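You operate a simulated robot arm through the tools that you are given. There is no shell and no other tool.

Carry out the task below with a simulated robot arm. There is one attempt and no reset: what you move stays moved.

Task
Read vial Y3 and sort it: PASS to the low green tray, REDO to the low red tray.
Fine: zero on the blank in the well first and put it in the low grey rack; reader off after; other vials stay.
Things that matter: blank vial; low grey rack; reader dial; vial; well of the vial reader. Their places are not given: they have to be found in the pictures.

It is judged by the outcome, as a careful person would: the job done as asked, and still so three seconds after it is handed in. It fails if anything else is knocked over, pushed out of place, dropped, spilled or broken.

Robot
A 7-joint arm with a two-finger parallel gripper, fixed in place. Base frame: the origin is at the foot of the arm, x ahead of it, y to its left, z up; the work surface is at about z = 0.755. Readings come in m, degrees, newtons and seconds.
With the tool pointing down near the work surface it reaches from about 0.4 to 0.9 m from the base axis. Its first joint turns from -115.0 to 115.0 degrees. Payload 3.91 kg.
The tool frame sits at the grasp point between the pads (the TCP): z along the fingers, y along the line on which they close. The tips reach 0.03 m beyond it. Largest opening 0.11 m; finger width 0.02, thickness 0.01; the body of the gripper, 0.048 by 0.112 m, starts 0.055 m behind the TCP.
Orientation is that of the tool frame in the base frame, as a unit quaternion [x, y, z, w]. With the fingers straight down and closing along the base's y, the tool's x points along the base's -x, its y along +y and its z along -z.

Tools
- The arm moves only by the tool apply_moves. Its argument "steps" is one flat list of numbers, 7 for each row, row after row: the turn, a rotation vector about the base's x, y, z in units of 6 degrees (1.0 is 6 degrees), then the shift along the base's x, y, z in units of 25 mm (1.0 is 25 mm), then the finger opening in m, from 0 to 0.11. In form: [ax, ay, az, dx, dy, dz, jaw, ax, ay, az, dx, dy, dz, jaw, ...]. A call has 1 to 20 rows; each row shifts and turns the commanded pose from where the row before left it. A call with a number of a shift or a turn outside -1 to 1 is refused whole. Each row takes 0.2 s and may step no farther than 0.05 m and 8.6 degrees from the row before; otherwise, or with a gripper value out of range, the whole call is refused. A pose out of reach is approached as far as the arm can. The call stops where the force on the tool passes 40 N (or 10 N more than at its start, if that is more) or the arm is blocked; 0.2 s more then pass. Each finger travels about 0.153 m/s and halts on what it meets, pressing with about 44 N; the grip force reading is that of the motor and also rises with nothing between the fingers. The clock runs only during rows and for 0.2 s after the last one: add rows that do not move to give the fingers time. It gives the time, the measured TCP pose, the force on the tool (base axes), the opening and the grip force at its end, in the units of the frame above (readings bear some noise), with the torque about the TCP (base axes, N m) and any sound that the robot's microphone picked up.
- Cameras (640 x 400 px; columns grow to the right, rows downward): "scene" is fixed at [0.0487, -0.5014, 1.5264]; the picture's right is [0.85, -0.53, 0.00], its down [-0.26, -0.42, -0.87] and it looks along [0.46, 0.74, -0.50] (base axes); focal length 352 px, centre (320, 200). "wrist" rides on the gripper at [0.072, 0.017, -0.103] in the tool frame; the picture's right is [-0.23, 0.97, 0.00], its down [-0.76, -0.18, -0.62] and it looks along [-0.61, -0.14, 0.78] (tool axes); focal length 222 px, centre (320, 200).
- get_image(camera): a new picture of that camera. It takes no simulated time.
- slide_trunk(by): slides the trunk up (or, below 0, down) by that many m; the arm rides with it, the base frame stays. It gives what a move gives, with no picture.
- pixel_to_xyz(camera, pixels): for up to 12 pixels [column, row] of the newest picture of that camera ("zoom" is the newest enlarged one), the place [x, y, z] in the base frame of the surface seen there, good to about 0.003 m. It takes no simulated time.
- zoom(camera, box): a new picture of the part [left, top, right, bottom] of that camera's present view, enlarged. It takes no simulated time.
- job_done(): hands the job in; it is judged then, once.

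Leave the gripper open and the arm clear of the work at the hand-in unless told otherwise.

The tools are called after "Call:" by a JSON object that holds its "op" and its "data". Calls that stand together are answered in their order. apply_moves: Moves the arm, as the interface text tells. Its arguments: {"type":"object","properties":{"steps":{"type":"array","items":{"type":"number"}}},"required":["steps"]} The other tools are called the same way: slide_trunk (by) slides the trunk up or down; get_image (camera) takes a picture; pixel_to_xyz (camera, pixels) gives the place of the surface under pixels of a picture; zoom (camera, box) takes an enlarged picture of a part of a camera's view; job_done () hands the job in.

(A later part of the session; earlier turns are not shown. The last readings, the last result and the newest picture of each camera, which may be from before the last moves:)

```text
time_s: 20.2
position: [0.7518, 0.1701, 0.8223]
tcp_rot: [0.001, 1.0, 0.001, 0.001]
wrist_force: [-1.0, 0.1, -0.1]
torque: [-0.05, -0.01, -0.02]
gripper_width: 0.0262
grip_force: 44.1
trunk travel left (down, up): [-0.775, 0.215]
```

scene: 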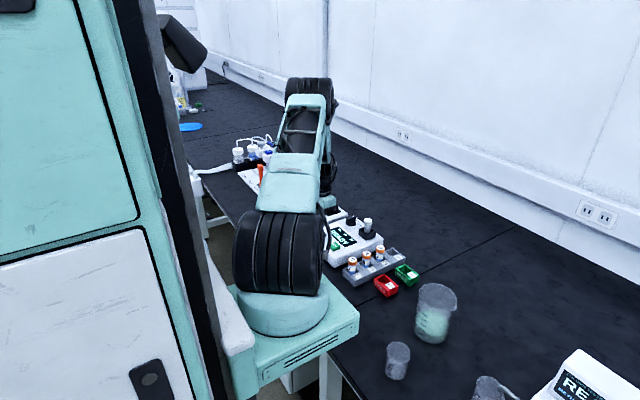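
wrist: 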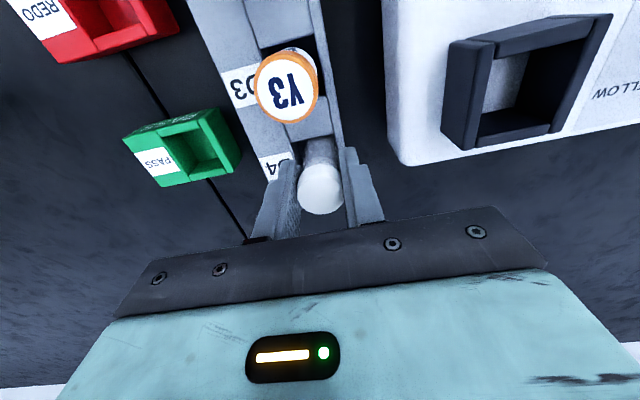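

Call:
{"op": "apply_moves", "data": {"steps": [0, 0, 0, 0, 0, -0.04, 0.015, 0, 0, 0, 0, 0, 0, 0.015]}}

```text
time_s: 20.8
position: [0.7515, 0.1712, 0.8223]
tcp_rot: [0.001, 1.0, 0.0, 0.0]
wrist_force: [-0.7, -1.1, 0.0]
torque: [-0.07, 0.01, -0.01]
gripper_width: 0.0257
grip_force: 43.9
trunk travel left (down, up): [-0.775, 0.215]
```

Call:
{"op": "apply_moves", "data": {"steps": [0, 0, 0, 0, 0, -0.04, 0.015, 0, 0, 0, 0, 0, 0, 0.015]}}

```text
time_s: 21.4
position: [0.7533, 0.1705, 0.8203]
tcp_rot: [0.0, 1.0, 0.0, 0.0]
wrist_force: [-1.2, -2.8, 1.3]
torque: [-0.09, -0.02, 0.0]
gripper_width: 0.0261
grip_force: 44.1
trunk travel left (down, up): [-0.775, 0.215]
```

Slight upward force: the vial rests on the floor. I open to 0.05 m and lift away.

Call:
{"op": "apply_moves", "data": {"steps": [0, 0, 0, 0, 0, 0, 0.034, 0, 0, 0, 0, 0, 0, 0.05, 0, 0, 0, 0, 0, 0, 0.05, 0, 0, 0, 0, 0, 0.4, 0.05, 0, 0, 0, 0, 0, 0.8, 0.05, 0, 0, 0, 0, 0, 1, 0.05, 0, 0, 0, 0, 0, 1, 0.05, 0, 0, 0, 0, 0, 0.8, 0.05, 0, 0, 0, 0, 0, 0, 0.05]}}

Call:
{"op": "get_image", "data": {"camera": "wrist"}}

Call:
{"op": "zoom", "data": {"camera": "scene", "box": [330, 180, 450, 290]}}

```text
time_s: 23.4
position: [0.7511, 0.1693, 0.9215]
tcp_rot: [0.0, 1.0, 0.0, 0.0]
wrist_force: [0.1, 0.1, -0.5]
torque: [-0.02, 0.01, -0.03]
gripper_width: 0.05
grip_force: 0.0
trunk travel left (down, up): [-0.775, 0.215]
```

```text
taken
```

wrist: 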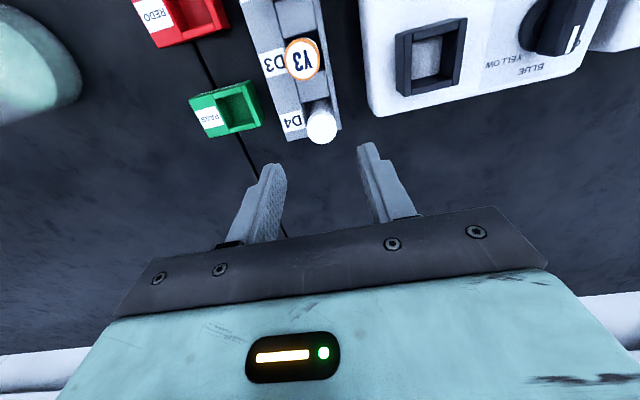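

```text
3.64 times, centred on (390, 235) of scene
```

zoom: 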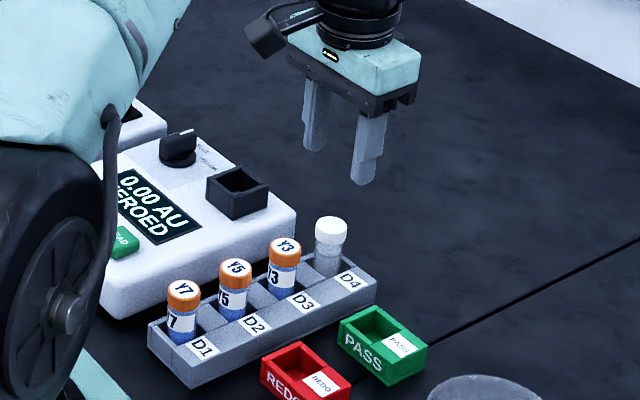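

The blank stands upright in D4. I measure Y3's cap centre and the PASS/REDO slots from here.

Call:
{"op": "zoom", "data": {"camera": "wrist", "box": [265, 20, 355, 150]}}

Call:
{"op": "pixel_to_xyz", "data": {"camera": "wrist", "pixels": [[303, 58], [290, 58], [315, 58], [303, 43], [303, 73], [322, 127]]}}

```text
3.08 times, centred on (310, 85) of wrist
```

zoom: 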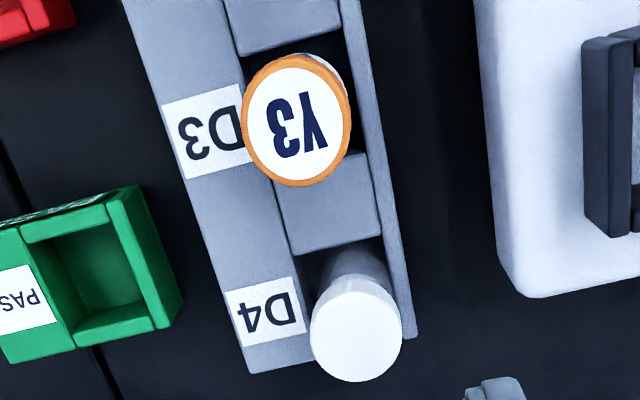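

```text
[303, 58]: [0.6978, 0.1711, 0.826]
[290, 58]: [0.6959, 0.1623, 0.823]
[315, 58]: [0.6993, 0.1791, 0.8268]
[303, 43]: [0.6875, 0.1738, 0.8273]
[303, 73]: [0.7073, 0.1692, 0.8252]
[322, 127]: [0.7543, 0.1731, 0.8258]
```

Y3's cap centre ≈ (0.697, 0.171). I move over it and lower to TCP z≈0.8215.

Call:
{"op": "apply_moves", "data": {"steps": [0, 0, 0, -0.72, 0.02, 0, 0.05, 0, 0, 0, -0.72, 0.02, 0, 0.05, 0, 0, 0, -0.72, 0, 0, 0.05, 0, 0, 0, 0, 0, 0, 0.05, 0, 0, 0, 0, 0, -1, 0.05, 0, 0, 0, 0, 0, -1, 0.05, 0, 0, 0, 0, 0, -1, 0.05, 0, 0, 0, 0, 0, -0.95, 0.05, 0, 0, 0, 0, 0, 0, 0.05]}}

Call:
{"op": "get_image", "data": {"camera": "wrist"}}

Call:
{"op": "zoom", "data": {"camera": "scene", "box": [330, 180, 450, 290]}}

```text
time_s: 25.4
position: [0.6973, 0.1722, 0.823]
tcp_rot: [0.0, 1.0, 0.0, 0.0]
wrist_force: [0.4, -0.1, -0.3]
torque: [0.04, 0.0, 0.01]
gripper_width: 0.0504
grip_force: 0.1
trunk travel left (down, up): [-0.775, 0.215]
```

```text
taken
```

wrist: 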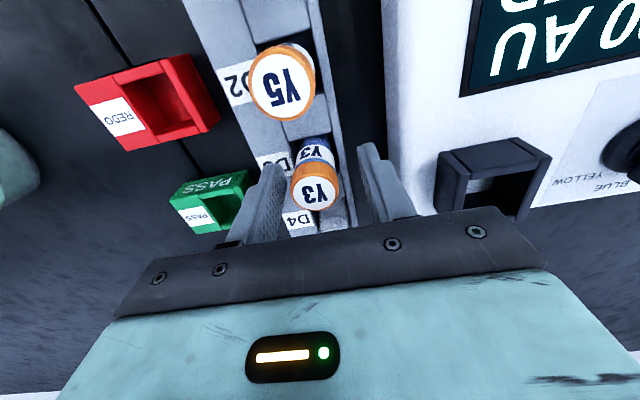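

```text
3.64 times, centred on (390, 235) of scene
```

zoom: 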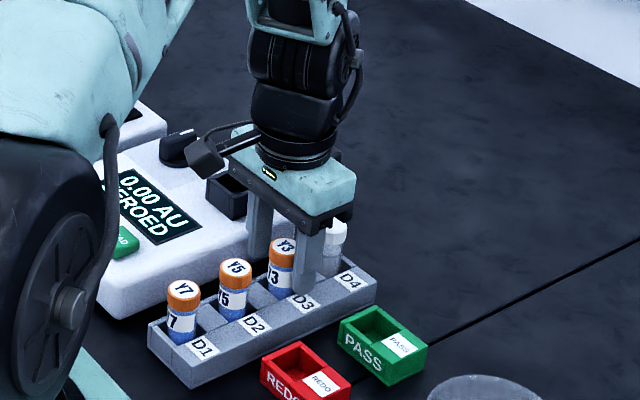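

Y3's cap is centred between the fingers. I close on it and lift.

Call:
{"op": "apply_moves", "data": {"steps": [0, 0, 0, 0, 0, 0, 0.03, 0, 0, 0, 0, 0, 0, 0.015, 0, 0, 0, 0, 0, 0, 0.015, 0, 0, 0, 0, 0, 0, 0.015]}}

Call:
{"op": "apply_moves", "data": {"steps": [0, 0, 0, 0, 0, 0.4, 0.015, 0, 0, 0, 0, 0, 0.8, 0.015, 0, 0, 0, 0, 0, 0.8, 0.015, 0, 0, 0, 0, 0, 1, 0.015, 0, 0, 0, 0, 0, 1, 0.015, 0, 0, 0, 0, 0, 1, 0.015, 0, 0, 0, 0, 0, 0.8, 0.015, 0, 0, 0, 0, 0, 0, 0.015]}}

Call:
{"op": "get_image", "data": {"camera": "wrist"}}

Call:
{"op": "zoom", "data": {"camera": "scene", "box": [330, 160, 450, 290]}}

```text
time_s: 26.4
position: [0.6972, 0.1711, 0.8225]
tcp_rot: [0.0, 1.0, 0.0, -0.001]
wrist_force: [-1.0, -2.0, -0.2]
torque: [-0.08, 0.01, 0.01]
gripper_width: 0.026
grip_force: 44.2
trunk travel left (down, up): [-0.775, 0.215]
```

```text
time_s: 28.2
position: [0.6951, 0.1704, 0.9675]
tcp_rot: [0.0, 1.0, 0.001, -0.001]
wrist_force: [0.3, -1.5, -0.8]
torque: [0.0, -0.04, 0.02]
gripper_width: 0.0262
grip_force: 43.5
trunk travel left (down, up): [-0.775, 0.215]
```

```text
taken
```

wrist: 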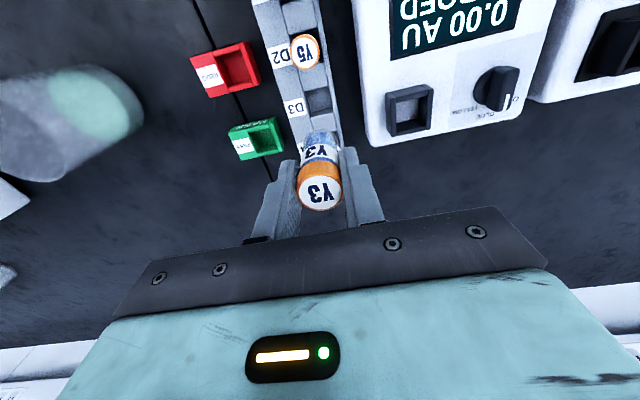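

```text
3.08 times, centred on (390, 225) of scene
```

zoom: 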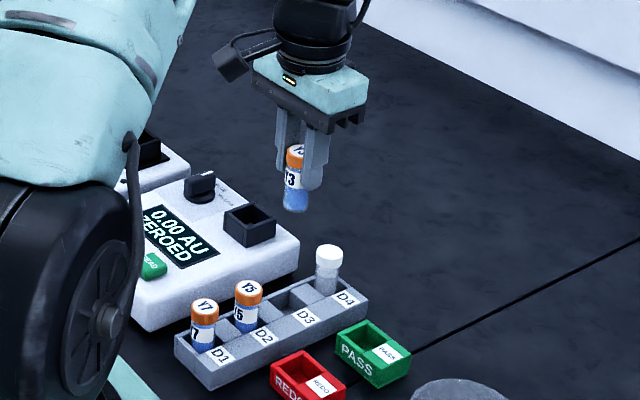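

Y3 is lifted. I carry it over the well centre (0.7175, 0.265).

Call:
{"op": "apply_moves", "data": {"steps": [0, 0, 0, 0.203, 0.94, 0, 0.015, 0, 0, 0, 0.203, 0.94, 0, 0.015, 0, 0, 0, 0.203, 0.94, 0, 0.015, 0, 0, 0, 0.203, 0.94, 0, 0.015, 0, 0, 0, 0, 0, 0, 0.015, 0, 0, 0, 0, 0, 0, 0.015]}}

Call:
{"op": "zoom", "data": {"camera": "wrist", "box": [270, 70, 370, 210]}}

Call:
{"op": "zoom", "data": {"camera": "scene", "box": [330, 160, 450, 290]}}

```text
time_s: 29.6
position: [0.717, 0.267, 0.9671]
tcp_rot: [0.0, 1.0, 0.0, 0.0]
wrist_force: [-1.2, -0.9, 0.2]
torque: [0.0, 0.01, 0.04]
gripper_width: 0.0261
grip_force: 43.9
trunk travel left (down, up): [-0.775, 0.215]
```

```text
2.86 times, centred on (320, 140) of wrist
```

zoom: 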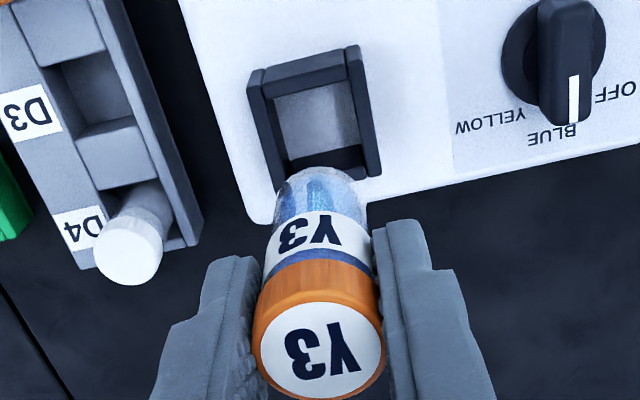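

```text
3.08 times, centred on (390, 225) of scene
```

zoom: 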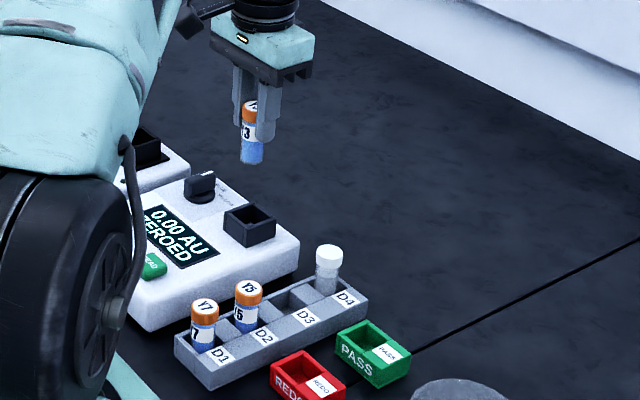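

Y3 is above the well. I lower it in, slowing near the floor.

Call:
{"op": "apply_moves", "data": {"steps": [0, 0, 0, 0, -0.03, -1, 0.015, 0, 0, 0, 0, 0, -1, 0.015, 0, 0, 0, 0, 0, -0.8, 0.015, 0, 0, 0, 0, 0, -0.5, 0.015, 0, 0, 0, 0, 0, -0.3, 0.015, 0, 0, 0, 0, 0, -0.2, 0.015, 0, 0, 0, 0, 0, 0, 0.015]}}

Call:
{"op": "zoom", "data": {"camera": "scene", "box": [330, 160, 450, 290]}}

Call:
{"op": "zoom", "data": {"camera": "wrist", "box": [260, 90, 380, 220]}}

```text
time_s: 31.2
position: [0.7172, 0.2658, 0.8725]
tcp_rot: [0.0, 1.0, 0.001, -0.001]
wrist_force: [-0.6, -0.2, -1.5]
torque: [-0.02, 0.01, 0.02]
gripper_width: 0.0262
grip_force: 43.9
trunk travel left (down, up): [-0.775, 0.215]
```

```text
3.08 times, centred on (390, 225) of scene
```

zoom: 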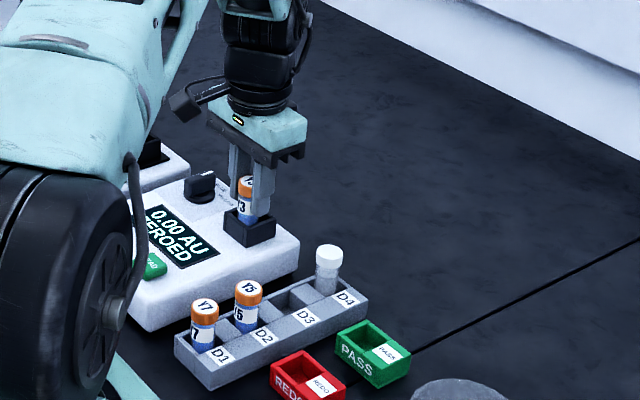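

```text
3.08 times, centred on (320, 155) of wrist
```

zoom: 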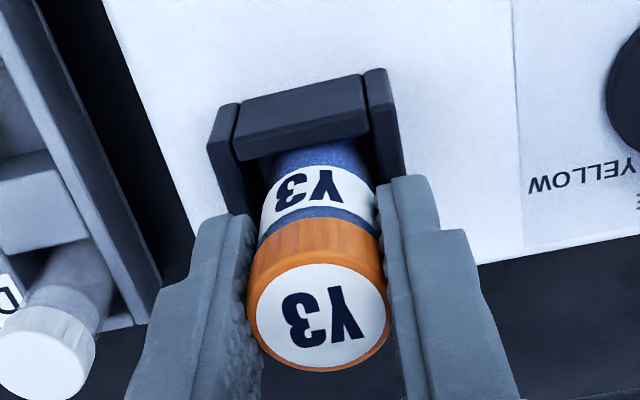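

In the well; I creep down a few mm more.

Call:
{"op": "apply_moves", "data": {"steps": [0, 0, 0, 0, 0, -0.06, 0.015, 0, 0, 0, 0, 0, -0.05, 0.015, 0, 0, 0, 0, 0, 0, 0.015]}}

Call:
{"op": "apply_moves", "data": {"steps": [0, 0, 0, 0, 0, -0.04, 0.015, 0, 0, 0, 0, 0, 0, 0.015]}}

```text
time_s: 32.0
position: [0.7165, 0.2649, 0.869]
tcp_rot: [-0.001, 1.0, 0.0, 0.0]
wrist_force: [-0.1, 0.0, 0.5]
torque: [-0.02, 0.01, -0.01]
gripper_width: 0.0259
grip_force: 43.9
trunk travel left (down, up): [-0.775, 0.215]
```

```text
time_s: 32.6
position: [0.7173, 0.264, 0.8697]
tcp_rot: [0.0, 1.0, 0.0, 0.0]
wrist_force: [0.2, -0.6, 0.7]
torque: [-0.01, 0.03, 0.01]
gripper_width: 0.0258
grip_force: 43.7
trunk travel left (down, up): [-0.775, 0.215]
```

Call:
{"op": "apply_moves", "data": {"steps": [0, 0, 0, 0, 0, -0.04, 0.015, 0, 0, 0, 0, 0, 0, 0.015]}}

```text
time_s: 33.2
position: [0.7159, 0.265, 0.8689]
tcp_rot: [0.0, 1.0, 0.0, 0.0]
wrist_force: [0.6, 0.5, 1.8]
torque: [0.03, 0.0, 0.02]
gripper_width: 0.0259
grip_force: 44.0
trunk travel left (down, up): [-0.775, 0.215]
```

Light contact: seated. I release, rise, and move toward READ (0.583, 0.267) with the fingers closing.

Call:
{"op": "apply_moves", "data": {"steps": [0, 0, 0, 0, 0, 0, 0.034, 0, 0, 0, 0, 0, 0, 0.05, 0, 0, 0, 0, 0, 0, 0.05, 0, 0, 0, 0, 0, 0.4, 0.05, 0, 0, 0, 0, 0, 0.8, 0.05, 0, 0, 0, 0, 0, 1, 0.05, 0, 0, 0, 0, 0, 1, 0.05, 0, 0, 0, 0, 0, 0.8, 0.05, 0, 0, 0, -0.89, 0.015, 0, 0.05, 0, 0, 0, -0.89, 0.015, 0, 0.05, 0, 0, 0, -0.89, 0.015, 0, 0.03, 0, 0, 0, -0.89, 0.015, 0, 0.0, 0, 0, 0, -0.89, 0.015, 0, 0, 0, 0, 0, -0.89, 0.015, 0, 0, 0, 0, 0, 0, 0, 0, 0]}}

Call:
{"op": "get_image", "data": {"camera": "wrist"}}

Call:
{"op": "zoom", "data": {"camera": "scene", "box": [310, 180, 430, 290]}}

```text
time_s: 36.4
position: [0.5839, 0.2668, 0.9706]
tcp_rot: [0.0, 1.0, 0.0, 0.0]
wrist_force: [0.5, 0.9, -0.4]
torque: [0.05, 0.01, 0.02]
gripper_width: 0.0
grip_force: 37.1
trunk travel left (down, up): [-0.775, 0.215]
```

```text
taken
```

wrist: 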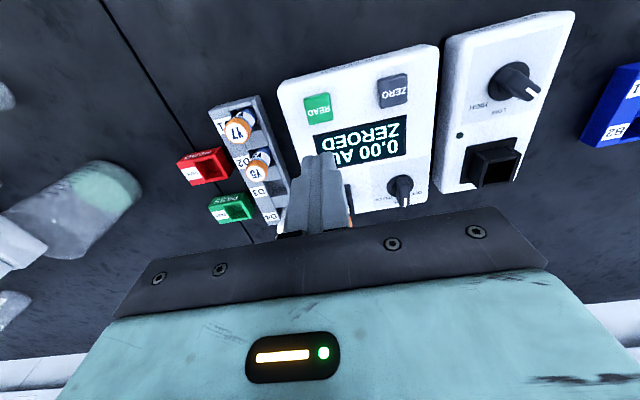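

```text
3.64 times, centred on (370, 235) of scene
```

zoom: 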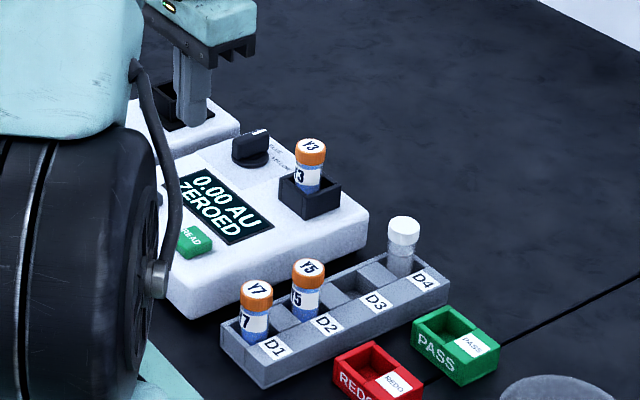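

Y3 is upright in the well. I check the READ button position, then lower onto it.

Call:
{"op": "pixel_to_xyz", "data": {"camera": "wrist", "pixels": [[319, 107], [308, 107], [329, 105], [318, 97], [320, 117]]}}

Call:
{"op": "apply_moves", "data": {"steps": [0, 0, 0, 0, 0, -1, 0, 0, 0, 0, 0, 0, -1, 0, 0, 0, 0, 0, 0, -1, 0, 0, 0, 0, 0, 0, -1, 0, 0, 0, 0, 0, 0, -0.6, 0, 0, 0, 0, 0, 0, -0.2, 0, 0, 0, 0, 0, 0, -0.1, 0, 0, 0, 0, 0, 0, 0, 0]}}

Call:
{"op": "zoom", "data": {"camera": "wrist", "box": [220, 70, 420, 250]}}

Call:
{"op": "zoom", "data": {"camera": "scene", "box": [310, 180, 430, 290]}}

```text
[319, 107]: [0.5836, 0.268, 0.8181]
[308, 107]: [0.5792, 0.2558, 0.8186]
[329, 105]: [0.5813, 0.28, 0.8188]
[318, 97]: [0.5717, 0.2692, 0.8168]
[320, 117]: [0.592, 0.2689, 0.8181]
```

```text
time_s: 38.2
position: [0.5852, 0.2669, 0.8451]
tcp_rot: [0.0, 1.0, 0.0, -0.001]
wrist_force: [-0.3, 0.9, 1.8]
torque: [0.0, 0.0, 0.01]
gripper_width: 0.0
grip_force: 37.6
trunk travel left (down, up): [-0.775, 0.215]
```

```text
2.22 times, centred on (320, 160) of wrist
```

zoom: 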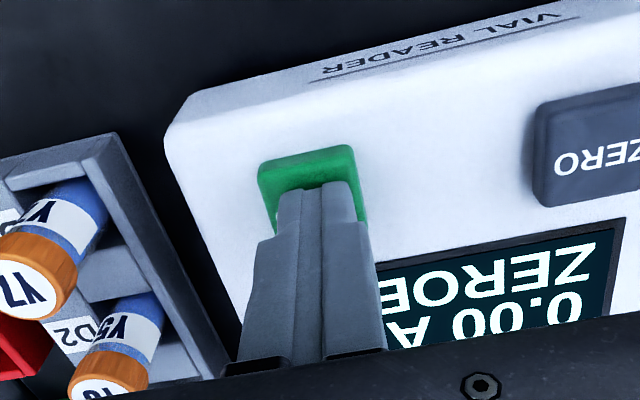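

```text
3.64 times, centred on (370, 235) of scene
```

zoom: 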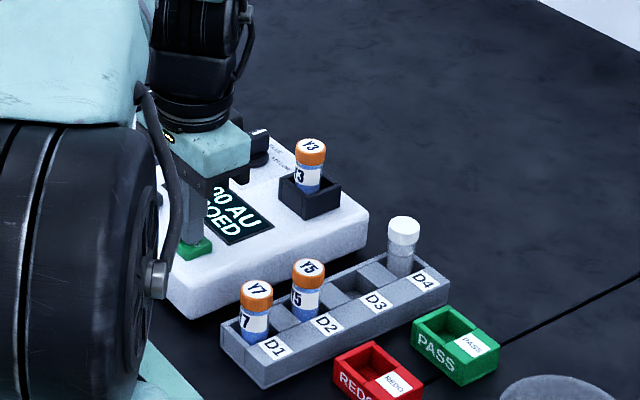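

Fingertips touch READ. I press in 1 mm steps until a click.

Call:
{"op": "apply_moves", "data": {"steps": [0, 0, 0, 0, 0, -0.05, 0, 0, 0, 0, 0, 0, 0, 0]}}

Call:
{"op": "zoom", "data": {"camera": "scene", "box": [310, 180, 430, 290]}}

```text
time_s: 38.8
position: [0.5832, 0.2677, 0.8447]
tcp_rot: [0.0, 1.0, 0.0, 0.0]
wrist_force: [-1.2, 0.8, 1.6]
torque: [0.05, 0.02, -0.01]
gripper_width: 0.0
grip_force: 37.5
trunk travel left (down, up): [-0.775, 0.215]
heard: click
```

```text
3.64 times, centred on (370, 235) of scene
```

zoom: 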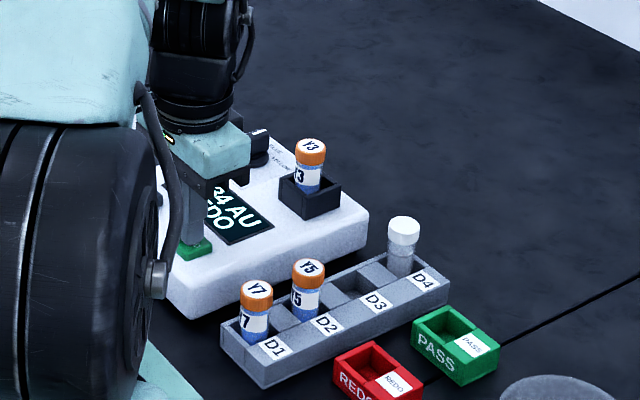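

Click; the display shows a reading ending in "...REDO". I lift and read the display fully.

Call:
{"op": "apply_moves", "data": {"steps": [0, 0, 0, 0, 0, 0.5, 0, 0, 0, 0, 0, 0, 1, 0, 0, 0, 0, 0, 0, 1, 0, 0, 0, 0, 0, 0, 1, 0, 0, 0, 0, 0, 0, 1, 0, 0, 0, 0, 0, 0, 0, 0]}}

Call:
{"op": "zoom", "data": {"camera": "scene", "box": [320, 190, 400, 270]}}

Call:
{"op": "zoom", "data": {"camera": "wrist", "box": [240, 50, 440, 220]}}

```text
time_s: 40.2
position: [0.5819, 0.2683, 0.9574]
tcp_rot: [0.0, 1.0, 0.0, 0.0]
wrist_force: [0.3, 0.0, 1.2]
torque: [0.01, -0.02, -0.02]
gripper_width: 0.0
grip_force: 38.0
trunk travel left (down, up): [-0.775, 0.215]
```

```text
5.00 times, centred on (360, 230) of scene
```

zoom: 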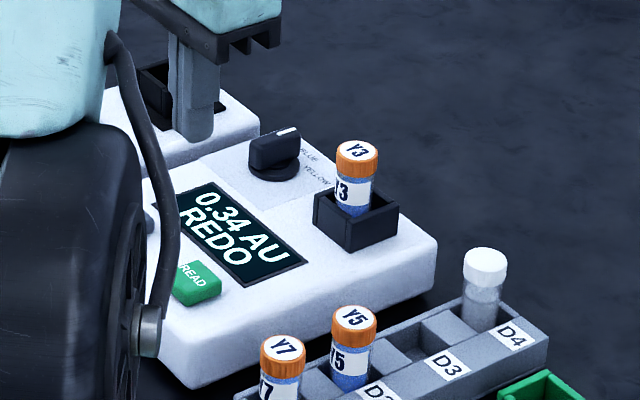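

```text
2.35 times, centred on (340, 135) of wrist
```

zoom: 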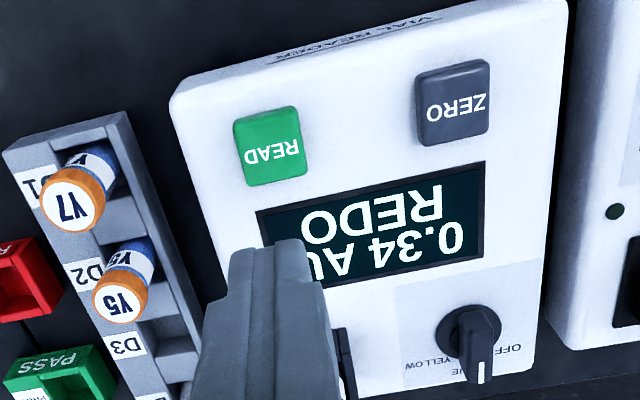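

Reading: 0.34 AU, REDO → the red tray. I measure the REDO tray's slot and return above Y3.

Call:
{"op": "apply_moves", "data": {"steps": [0, 0, 0, 0.89, -0.015, 0, 0, 0, 0, 0, 0.89, -0.015, 0, 0.05, 0, 0, 0, 0.89, -0.015, 0, 0.05, 0, 0, 0, 0.89, -0.015, 0, 0.05, 0, 0, 0, 0.89, -0.015, 0, 0.05, 0, 0, 0, 0.89, -0.015, 0, 0.05, 0, 0, 0, 0, 0, 0, 0.05]}}

Call:
{"op": "get_image", "data": {"camera": "wrist"}}

Call:
{"op": "pixel_to_xyz", "data": {"camera": "wrist", "pixels": [[317, 132], [309, 132], [326, 131]]}}

Call:
{"op": "zoom", "data": {"camera": "wrist", "box": [80, 30, 180, 110]}}

```text
time_s: 41.8
position: [0.7173, 0.264, 0.9566]
tcp_rot: [0.001, 1.0, 0.0, -0.001]
wrist_force: [0.1, 0.6, -1.1]
torque: [-0.02, -0.02, -0.01]
gripper_width: 0.05
grip_force: 0.1
trunk travel left (down, up): [-0.775, 0.215]
```

```text
taken
```

wrist: 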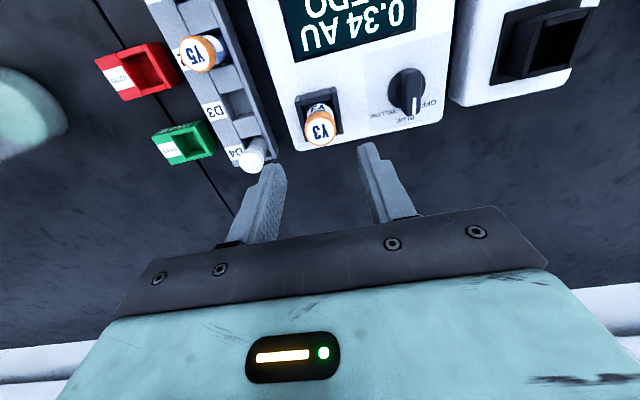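

```text
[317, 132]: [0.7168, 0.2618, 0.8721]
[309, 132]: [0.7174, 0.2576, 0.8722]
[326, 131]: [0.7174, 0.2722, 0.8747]
```

```text
5.00 times, centred on (130, 70) of wrist
```

zoom: 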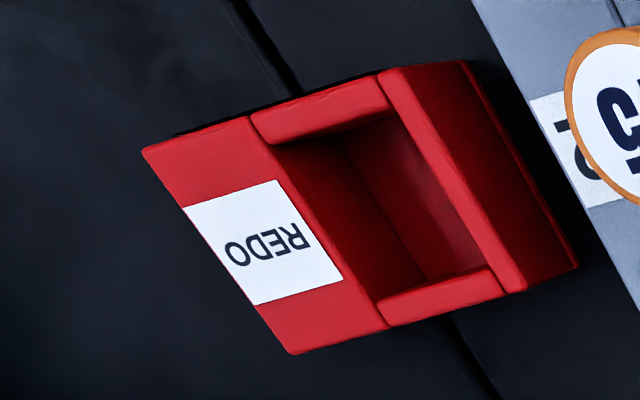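

Call:
{"op": "pixel_to_xyz", "data": {"camera": "zoom", "pixels": [[265, 150], [380, 315], [430, 140], [500, 255], [320, 110], [440, 298], [290, 160], [370, 285], [400, 260], [420, 160], [350, 200], [385, 290]]}}

Call:
{"op": "apply_moves", "data": {"steps": [0, 0, 0, 0, 0.02, -1, 0.05, 0, 0, 0, 0, 0, -1, 0.05, 0, 0, 0, 0, 0, -1, 0.05, 0, 0, 0, 0, 0, -0.5, 0.05, 0, 0, 0, 0, 0, 0, 0.05]}}

Call:
{"op": "get_image", "data": {"camera": "wrist"}}

```text
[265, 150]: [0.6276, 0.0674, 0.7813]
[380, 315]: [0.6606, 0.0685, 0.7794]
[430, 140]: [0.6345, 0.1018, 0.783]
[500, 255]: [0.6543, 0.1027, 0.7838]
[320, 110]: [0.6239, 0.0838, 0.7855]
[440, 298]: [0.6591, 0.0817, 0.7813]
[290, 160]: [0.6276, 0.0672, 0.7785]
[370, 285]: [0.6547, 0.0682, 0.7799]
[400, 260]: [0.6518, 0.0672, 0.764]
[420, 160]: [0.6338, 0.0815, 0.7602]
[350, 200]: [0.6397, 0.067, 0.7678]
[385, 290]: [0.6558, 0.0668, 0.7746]
```

```text
time_s: 43.0
position: [0.718, 0.2646, 0.8685]
tcp_rot: [0.0, 1.0, 0.0, -0.001]
wrist_force: [0.1, 0.2, 0.0]
torque: [0.03, 0.0, -0.03]
gripper_width: 0.05
grip_force: 0.1
trunk travel left (down, up): [-0.775, 0.215]
```

```text
taken
```

wrist: 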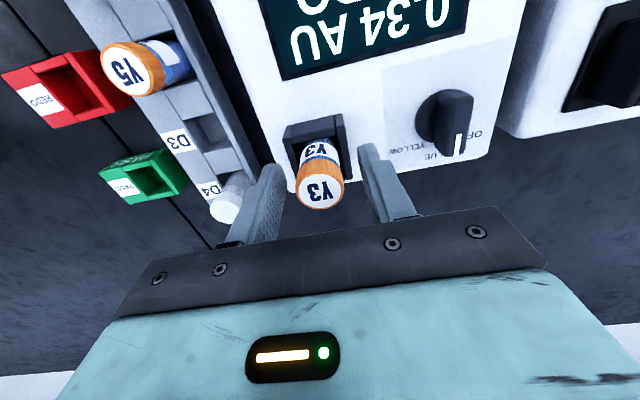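

Y3's cap is centred. I close, then lift.

Call:
{"op": "apply_moves", "data": {"steps": [0, 0, 0, 0, 0, 0, 0.03, 0, 0, 0, 0, 0, 0, 0.015, 0, 0, 0, 0, 0, 0, 0.015, 0, 0, 0, 0, 0, 0, 0.015]}}

Call:
{"op": "apply_moves", "data": {"steps": [0, 0, 0, 0, 0, 0.4, 0.015, 0, 0, 0, 0, 0, 0.8, 0.015, 0, 0, 0, 0, 0, 0.8, 0.015, 0, 0, 0, 0, 0, 1, 0.015, 0, 0, 0, 0, 0, 1, 0.015, 0, 0, 0, 0, 0, 0, 0.015]}}

Call:
{"op": "zoom", "data": {"camera": "wrist", "box": [80, 20, 220, 130]}}

Call:
{"op": "zoom", "data": {"camera": "scene", "box": [320, 150, 440, 300]}}

```text
time_s: 44.0
position: [0.7171, 0.2633, 0.8682]
tcp_rot: [0.0, 1.0, -0.001, 0.001]
wrist_force: [0.6, 0.0, 0.0]
torque: [0.02, -0.01, 0.0]
gripper_width: 0.0261
grip_force: 44.1
trunk travel left (down, up): [-0.775, 0.215]
```

```text
time_s: 45.4
position: [0.7182, 0.2668, 0.9696]
tcp_rot: [0.0, 1.0, 0.0, 0.0]
wrist_force: [0.3, -1.2, -1.1]
torque: [0.01, 0.01, 0.0]
gripper_width: 0.0257
grip_force: 44.3
trunk travel left (down, up): [-0.775, 0.215]
```

```text
3.64 times, centred on (150, 75) of wrist
```

zoom: 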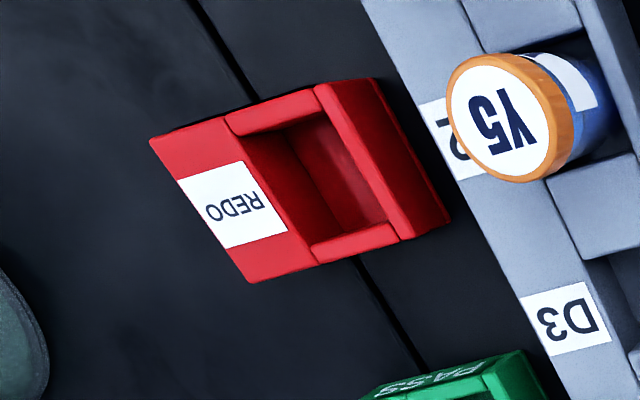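

```text
2.67 times, centred on (380, 225) of scene
```

zoom: 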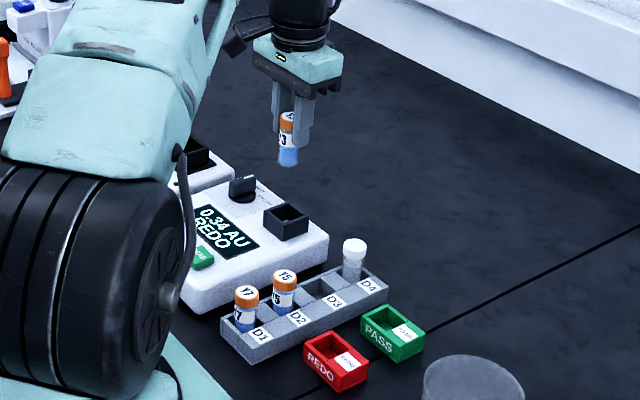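

Y3 lifted. I carry it over the REDO tray and check the beaker distance.

Call:
{"op": "apply_moves", "data": {"steps": [0, 0, 0, -0.376, -0.91, 0, 0.015, 0, 0, 0, -0.376, -0.91, 0, 0.015, 0, 0, 0, -0.376, -0.91, 0, 0.015, 0, 0, 0, -0.376, -0.91, 0, 0.015, 0, 0, 0, -0.376, -0.91, 0, 0.015, 0, 0, 0, -0.376, -0.91, 0, 0.015, 0, 0, 0, -0.376, -0.91, 0, 0.015, 0, 0, 0, -0.376, -0.91, 0, 0.015, 0, 0, 0, 0, 0, 0, 0.015, 0, 0, 0, 0, 0, 0, 0.015]}}

Call:
{"op": "get_image", "data": {"camera": "wrist"}}

Call:
{"op": "get_image", "data": {"camera": "scene"}}

Call:
{"op": "pixel_to_xyz", "data": {"camera": "scene", "pixels": [[420, 292], [436, 290], [452, 296], [418, 320]]}}

Call:
{"op": "zoom", "data": {"camera": "wrist", "box": [270, 60, 370, 150]}}

```text
time_s: 47.6
position: [0.6432, 0.0831, 0.9688]
tcp_rot: [0.0, 1.0, 0.0, 0.001]
wrist_force: [0.0, 0.4, -0.6]
torque: [-0.01, 0.02, 0.02]
gripper_width: 0.026
grip_force: 44.3
trunk travel left (down, up): [-0.775, 0.215]
```

```text
taken
```

wrist: 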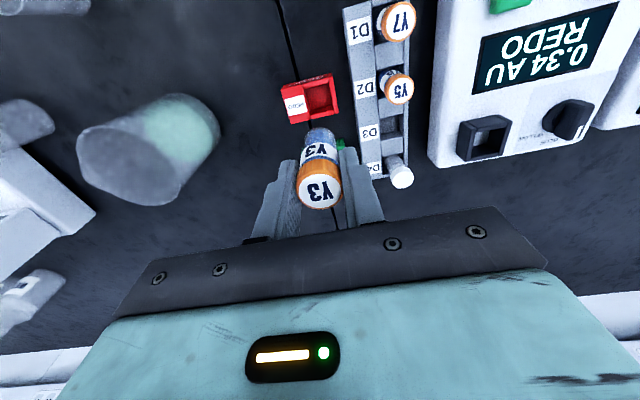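

```text
taken
```

scene: 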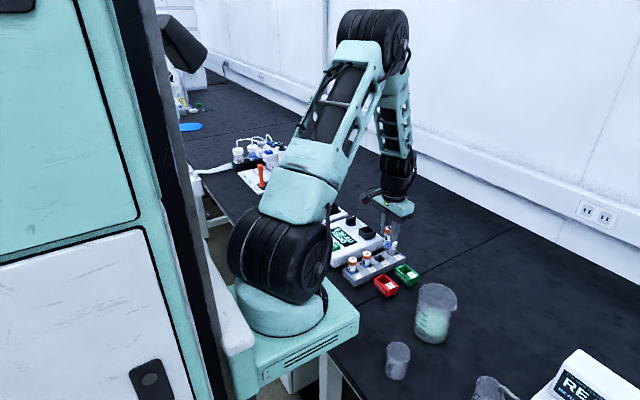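

```text
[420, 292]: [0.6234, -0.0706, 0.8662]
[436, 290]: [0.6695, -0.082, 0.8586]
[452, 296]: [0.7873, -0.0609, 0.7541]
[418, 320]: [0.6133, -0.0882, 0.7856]
```

```text
4.44 times, centred on (320, 105) of wrist
```

zoom: 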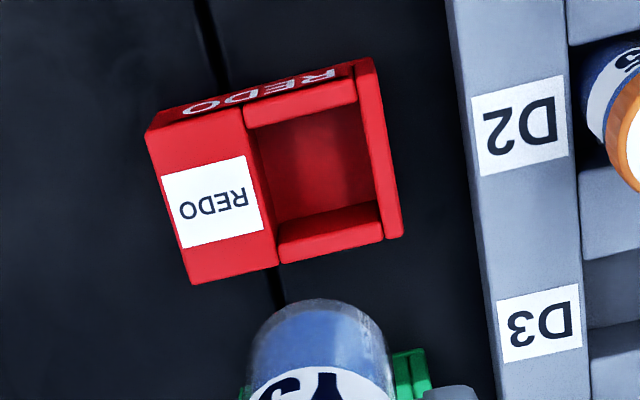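

Call:
{"op": "pixel_to_xyz", "data": {"camera": "zoom", "pixels": [[250, 160], [275, 250], [365, 120], [390, 210], [372, 120], [395, 210], [290, 115], [340, 100], [330, 240], [290, 245], [310, 170], [340, 215]]}}

```text
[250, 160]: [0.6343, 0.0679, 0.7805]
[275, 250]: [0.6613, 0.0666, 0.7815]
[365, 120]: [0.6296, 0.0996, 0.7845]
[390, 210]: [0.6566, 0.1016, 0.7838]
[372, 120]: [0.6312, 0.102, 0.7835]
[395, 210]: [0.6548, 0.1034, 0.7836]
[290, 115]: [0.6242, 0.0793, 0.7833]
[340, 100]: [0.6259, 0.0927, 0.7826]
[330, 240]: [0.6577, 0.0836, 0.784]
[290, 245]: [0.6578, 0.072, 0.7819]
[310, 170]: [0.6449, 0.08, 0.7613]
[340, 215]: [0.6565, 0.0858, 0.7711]
```

REDO slot spans x 0.628–0.656, y 0.068–0.099, floor ≈0.761; I'm centred. Lowering Y3 in.

Call:
{"op": "apply_moves", "data": {"steps": [0, 0, 0, -0.03, 0.01, -1, 0.015, 0, 0, 0, 0, 0, -1, 0.015, 0, 0, 0, 0, 0, -1, 0.015, 0, 0, 0, 0, 0, -1, 0.015, 0, 0, 0, 0, 0, -0.7, 0.015, 0, 0, 0, 0, 0, -0.4, 0.015, 0, 0, 0, 0, 0, -0.4, 0.015, 0, 0, 0, 0, 0, -0.2, 0.015, 0, 0, 0, 0, 0, 0, 0.015]}}

Call:
{"op": "get_image", "data": {"camera": "wrist"}}

Call:
{"op": "zoom", "data": {"camera": "scene", "box": [320, 190, 460, 320]}}

```text
time_s: 49.6
position: [0.6411, 0.0846, 0.8277]
tcp_rot: [0.0, 1.0, 0.0, 0.0]
wrist_force: [0.0, 0.2, -0.2]
torque: [-0.02, -0.02, -0.01]
gripper_width: 0.0259
grip_force: 43.5
trunk travel left (down, up): [-0.775, 0.215]
```

```text
taken
```

wrist: 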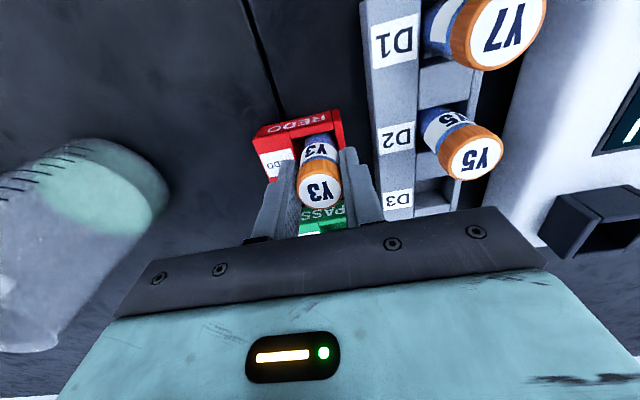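

```text
3.08 times, centred on (390, 255) of scene
```

zoom: 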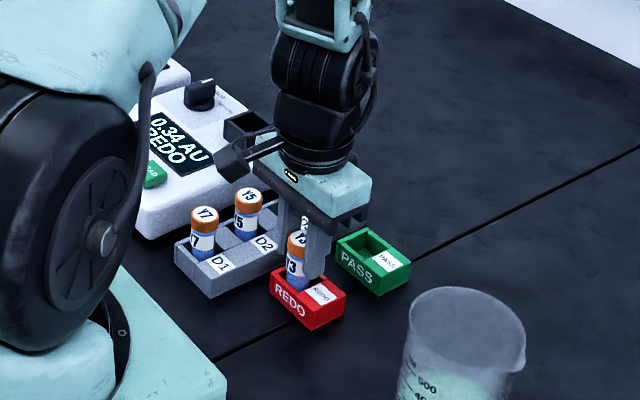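

Y3 is inside the tray's slot. Creeping down.

Call:
{"op": "apply_moves", "data": {"steps": [0, 0, 0, 0, 0, -0.07, 0.015, 0, 0, 0, 0, 0, -0.05, 0.015, 0, 0, 0, 0, 0, 0, 0.015]}}

Call:
{"op": "apply_moves", "data": {"steps": [0, 0, 0, 0, 0, -0.04, 0.015, 0, 0, 0, 0, 0, 0, 0.015]}}

Call:
{"op": "apply_moves", "data": {"steps": [0, 0, 0, 0, 0, -0.04, 0.015, 0, 0, 0, 0, 0, 0, 0.015]}}

```text
time_s: 50.4
position: [0.6415, 0.0838, 0.8232]
tcp_rot: [0.001, 1.0, 0.0, 0.001]
wrist_force: [0.5, -0.3, -0.6]
torque: [-0.01, -0.02, -0.01]
gripper_width: 0.026
grip_force: 44.4
trunk travel left (down, up): [-0.775, 0.215]
```

```text
time_s: 51.0
position: [0.642, 0.0837, 0.8223]
tcp_rot: [0.0, 1.0, 0.0, -0.001]
wrist_force: [-1.1, -1.0, 4.3]
torque: [-0.05, 0.07, -0.01]
gripper_width: 0.0261
grip_force: 43.8
trunk travel left (down, up): [-0.775, 0.215]
```

```text
time_s: 51.6
position: [0.6416, 0.0827, 0.8219]
tcp_rot: [0.0, 1.0, 0.0, 0.001]
wrist_force: [-2.5, -2.6, 19.6]
torque: [-0.13, 0.24, 0.01]
gripper_width: 0.026
grip_force: 44.2
trunk travel left (down, up): [-0.775, 0.215]
```

Contact is firm (about 20 N), so I ease up 1 mm, then release and rise.

Call:
{"op": "apply_moves", "data": {"steps": [0, 0, 0, 0, 0, 0.04, 0.015, 0, 0, 0, 0, 0, 0, 0.015]}}

Call:
{"op": "apply_moves", "data": {"steps": [0, 0, 0, 0, 0, 0, 0.034, 0, 0, 0, 0, 0, 0, 0.05, 0, 0, 0, 0, 0, 0, 0.05, 0, 0, 0, 0, 0, 0.4, 0.05, 0, 0, 0, 0, 0, 0.8, 0.05, 0, 0, 0, 0, 0, 1, 0.05, 0, 0, 0, 0, 0, 1, 0.05, 0, 0, 0, 0, 0, 1, 0.05, 0, 0, 0, 0, 0, 0.8, 0.05, 0, 0, 0, 0, 0, 0, 0.05]}}

Call:
{"op": "get_image", "data": {"camera": "wrist"}}

Call:
{"op": "zoom", "data": {"camera": "scene", "box": [320, 190, 460, 320]}}

```text
time_s: 52.2
position: [0.6414, 0.0837, 0.8213]
tcp_rot: [0.0, 1.0, 0.0, 0.0]
wrist_force: [0.4, -0.5, 7.0]
torque: [-0.03, -0.02, 0.0]
gripper_width: 0.0259
grip_force: 43.9
trunk travel left (down, up): [-0.775, 0.215]
```

```text
time_s: 54.4
position: [0.6425, 0.0835, 0.9495]
tcp_rot: [-0.001, 1.0, 0.0, 0.0]
wrist_force: [-0.1, 0.3, -0.6]
torque: [0.04, -0.01, 0.02]
gripper_width: 0.0503
grip_force: 0.1
trunk travel left (down, up): [-0.775, 0.215]
```

```text
taken
```

wrist: 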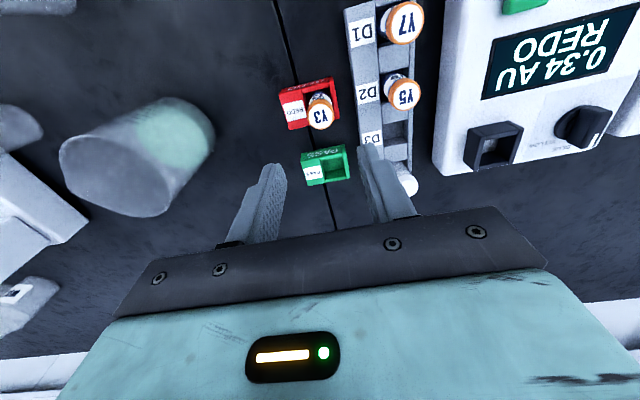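

```text
3.08 times, centred on (390, 255) of scene
```

zoom: 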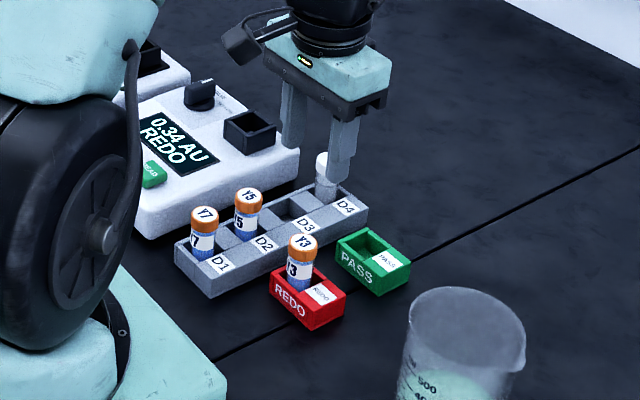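

Y3 stands upright in the red tray. Now to the dial: I move to a viewing position beside it, at z≈0.975.

Call:
{"op": "apply_moves", "data": {"steps": [0, 0, 0, 0, 0, 1, 0.05, 0, 0, 0, 0, 1, 0, 0.05, 0, 0, 0, 0, 1, 0, 0.05, 0, 0, 0, 0, 1, 0, 0.05, 0, 0, 0, 0.2, 1, 0, 0.05, 0, 0, 0, 0.2, 1, 0, 0.05, 0, 0, 0, 0.2, 1, 0, 0.05, 0, 0, 0, 0.2, 1, 0, 0.05, 0, 0, 0, 0.2, 1, 0, 0.05, 0, 0, 0, 0.2, 1, 0, 0.05, 0, 0, 0, 0.2, 1, 0, 0.05, 0, 0, 0, 0.2, 0.5, 0, 0.05, 0, 0, 0, 0, 0, 0, 0.05]}}

Call:
{"op": "get_image", "data": {"camera": "wrist"}}

Call:
{"op": "zoom", "data": {"camera": "wrist", "box": [260, 80, 380, 180]}}

```text
time_s: 57.2
position: [0.6811, 0.3467, 0.9726]
tcp_rot: [0.0, 1.0, 0.0, 0.0]
wrist_force: [0.1, -0.1, 0.0]
torque: [0.01, -0.02, 0.0]
gripper_width: 0.0502
grip_force: 0.1
trunk travel left (down, up): [-0.775, 0.215]
```

```text
taken
```

wrist: 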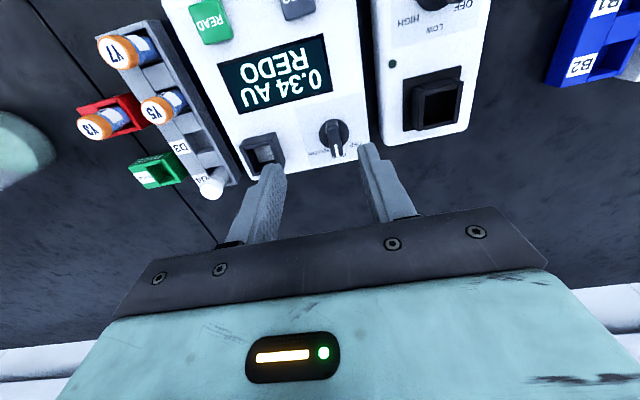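

```text
4.00 times, centred on (320, 130) of wrist
```

zoom: 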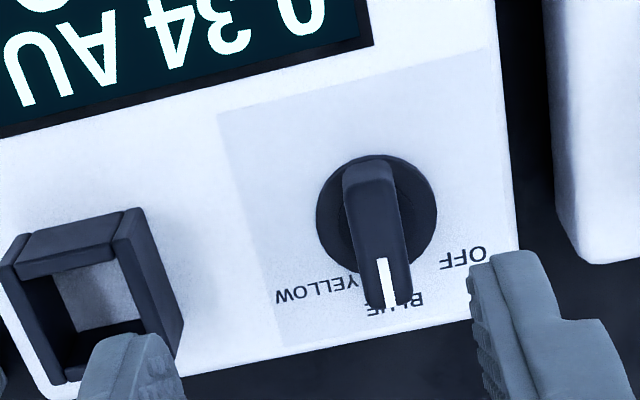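

Call:
{"op": "pixel_to_xyz", "data": {"camera": "zoom", "pixels": [[319, 212], [434, 212], [385, 158], [363, 168], [370, 200], [378, 245], [387, 290], [463, 257], [418, 298], [372, 308], [318, 290], [390, 180]]}}

Call:
{"op": "pixel_to_xyz", "data": {"camera": "zoom", "pixels": [[345, 190], [395, 180], [355, 240], [405, 235], [365, 295], [410, 285], [340, 245], [425, 180], [330, 180], [415, 255]]}}

```text
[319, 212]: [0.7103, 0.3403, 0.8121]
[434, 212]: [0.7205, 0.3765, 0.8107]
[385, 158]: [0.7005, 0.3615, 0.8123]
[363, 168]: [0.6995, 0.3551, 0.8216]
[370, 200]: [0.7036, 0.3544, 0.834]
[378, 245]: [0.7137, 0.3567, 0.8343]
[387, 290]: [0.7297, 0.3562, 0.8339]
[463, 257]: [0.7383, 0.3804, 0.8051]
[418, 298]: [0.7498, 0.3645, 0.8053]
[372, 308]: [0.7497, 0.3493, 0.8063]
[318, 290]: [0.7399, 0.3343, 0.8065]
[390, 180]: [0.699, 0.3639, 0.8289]
```

```text
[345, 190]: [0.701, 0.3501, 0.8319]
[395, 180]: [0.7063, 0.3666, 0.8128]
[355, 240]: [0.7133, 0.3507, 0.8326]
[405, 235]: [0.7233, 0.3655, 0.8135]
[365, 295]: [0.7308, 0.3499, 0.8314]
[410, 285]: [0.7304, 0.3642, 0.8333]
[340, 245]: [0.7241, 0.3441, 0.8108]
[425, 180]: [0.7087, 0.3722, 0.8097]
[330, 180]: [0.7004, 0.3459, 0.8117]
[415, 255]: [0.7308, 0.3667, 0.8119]
```

Pivot ≈ (0.717, 0.357), bar top 0.834, disc top 0.812; OFF lies about 50° counter‑clockwise (toward +y). I go over the knob, tips still above it, and check alignment.

Call:
{"op": "apply_moves", "data": {"steps": [0, 0, 0, 0.72, 0.2, 0, 0.05, 0, 0, 0, 0.72, 0.2, 0, 0.05, 0, 0, 0, 0, 0, -1, 0.05, 0, 0, 0, 0, 0, -1, 0.05, 0, 0, 0, 0, 0, -1, 0.05, 0, 0, 0, 0, 0, -0.8, 0.05, 0, 0, 0, 0, 0, 0, 0.05]}}

Call:
{"op": "get_image", "data": {"camera": "wrist"}}

Call:
{"op": "zoom", "data": {"camera": "scene", "box": [320, 170, 420, 270]}}

```text
time_s: 58.8
position: [0.716, 0.3562, 0.8766]
tcp_rot: [0.0, 1.0, 0.001, 0.001]
wrist_force: [0.4, -0.9, 0.1]
torque: [-0.05, -0.01, 0.01]
gripper_width: 0.0503
grip_force: 0.1
trunk travel left (down, up): [-0.775, 0.215]
```

```text
taken
```

wrist: 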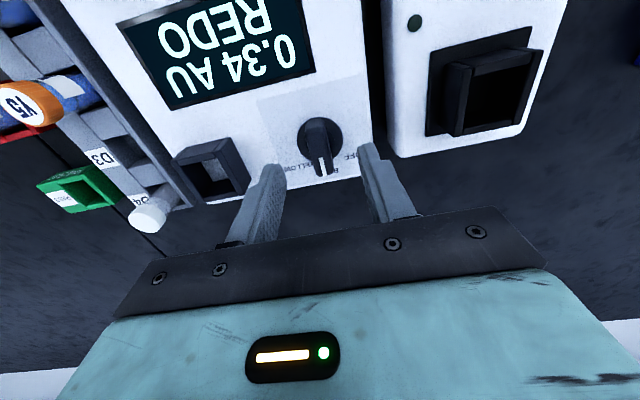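

```text
4.00 times, centred on (370, 220) of scene
```

zoom: 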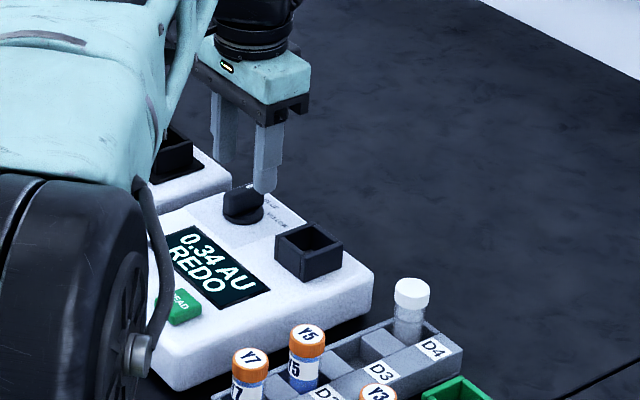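

Aligned. I lower 0.029 m, straddling the knob, then close.

Call:
{"op": "apply_moves", "data": {"steps": [0, 0, 0, 0.03, 0.02, -0.6, 0.05, 0, 0, 0, 0, 0, -0.4, 0.05, 0, 0, 0, 0, 0, -0.15, 0.05, 0, 0, 0, 0, 0, 0, 0.05]}}

Call:
{"op": "zoom", "data": {"camera": "wrist", "box": [240, 110, 400, 230]}}

Call:
{"op": "apply_moves", "data": {"steps": [0, 0, 0, 0, 0, 0, 0.03, 0, 0, 0, 0, 0, 0, 0.012, 0, 0, 0, 0, 0, 0, 0.006, 0, 0, 0, 0, 0, 0, 0.006, 0, 0, 0, 0, 0, 0, 0.006]}}

Call:
{"op": "zoom", "data": {"camera": "wrist", "box": [240, 110, 400, 230]}}

```text
time_s: 59.8
position: [0.718, 0.3572, 0.8482]
tcp_rot: [-0.001, 1.0, -0.001, -0.001]
wrist_force: [0.2, -0.6, 0.3]
torque: [-0.02, 0.02, 0.0]
gripper_width: 0.0502
grip_force: 0.0
trunk travel left (down, up): [-0.775, 0.215]
```

```text
3.33 times, centred on (320, 170) of wrist
```

zoom: 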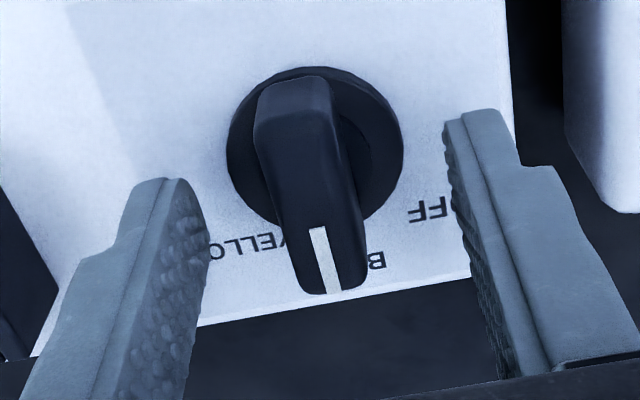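

```text
time_s: 61.0
position: [0.7173, 0.3562, 0.8483]
tcp_rot: [0.0, 1.0, -0.001, 0.0]
wrist_force: [-1.5, -9.7, 1.4]
torque: [-0.14, 0.41, 0.01]
gripper_width: 0.0147
grip_force: 44.9
trunk travel left (down, up): [-0.775, 0.215]
```

```text
3.33 times, centred on (320, 170) of wrist
```

zoom: 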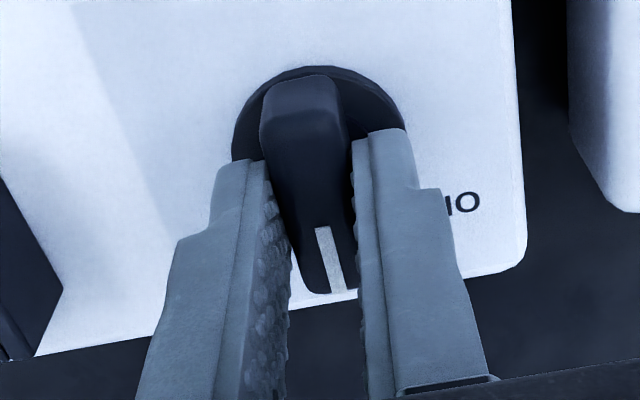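

The knob is gripped (0.0147 m). I nudge −1 mm in y to relieve the side load and turn counter‑clockwise 24° first.

Call:
{"op": "apply_moves", "data": {"steps": [0, 0, 0, 0, -0.04, 0, 0.006, 0, 0, 0.5, 0, 0, 0, 0.006, 0, 0, 0.7, 0, 0, 0, 0.006, 0, 0, 0.7, 0, 0, 0, 0.006, 0, 0, 0.7, 0, 0, 0, 0.006, 0, 0, 0.7, 0, 0, 0, 0.006, 0, 0, 0.7, 0, 0, 0, 0.006, 0, 0, 0, 0, 0, 0, 0.006]}}

Call:
{"op": "get_image", "data": {"camera": "wrist"}}

Call:
{"op": "zoom", "data": {"camera": "scene", "box": [320, 170, 420, 270]}}

```text
time_s: 62.8
position: [0.7189, 0.3562, 0.8481]
tcp_rot: [-0.209, 0.978, 0.0, 0.0]
wrist_force: [-2.6, -3.6, -7.8]
torque: [0.49, -1.24, -0.03]
gripper_width: 0.0147
grip_force: 44.9
trunk travel left (down, up): [-0.775, 0.215]
```

```text
taken
```

wrist: 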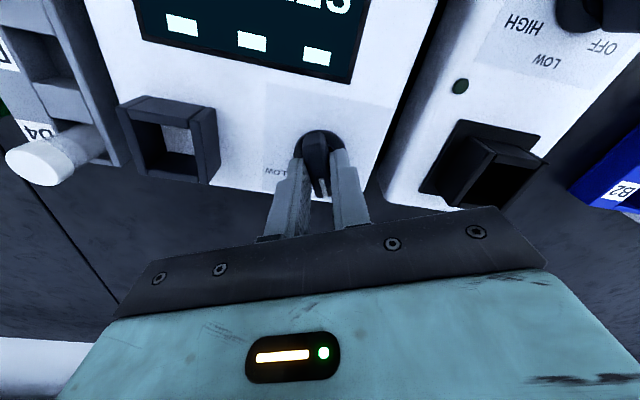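

```text
4.00 times, centred on (370, 220) of scene
```

zoom: 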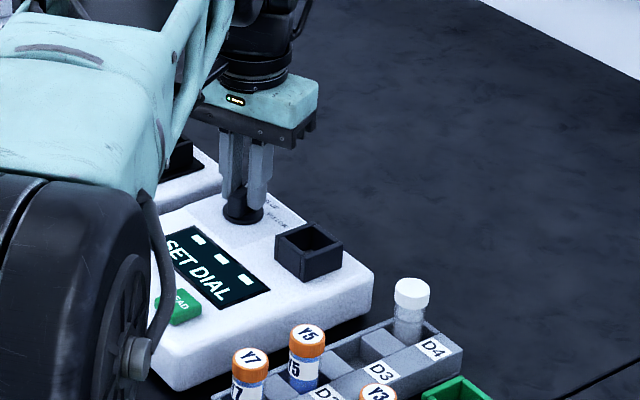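

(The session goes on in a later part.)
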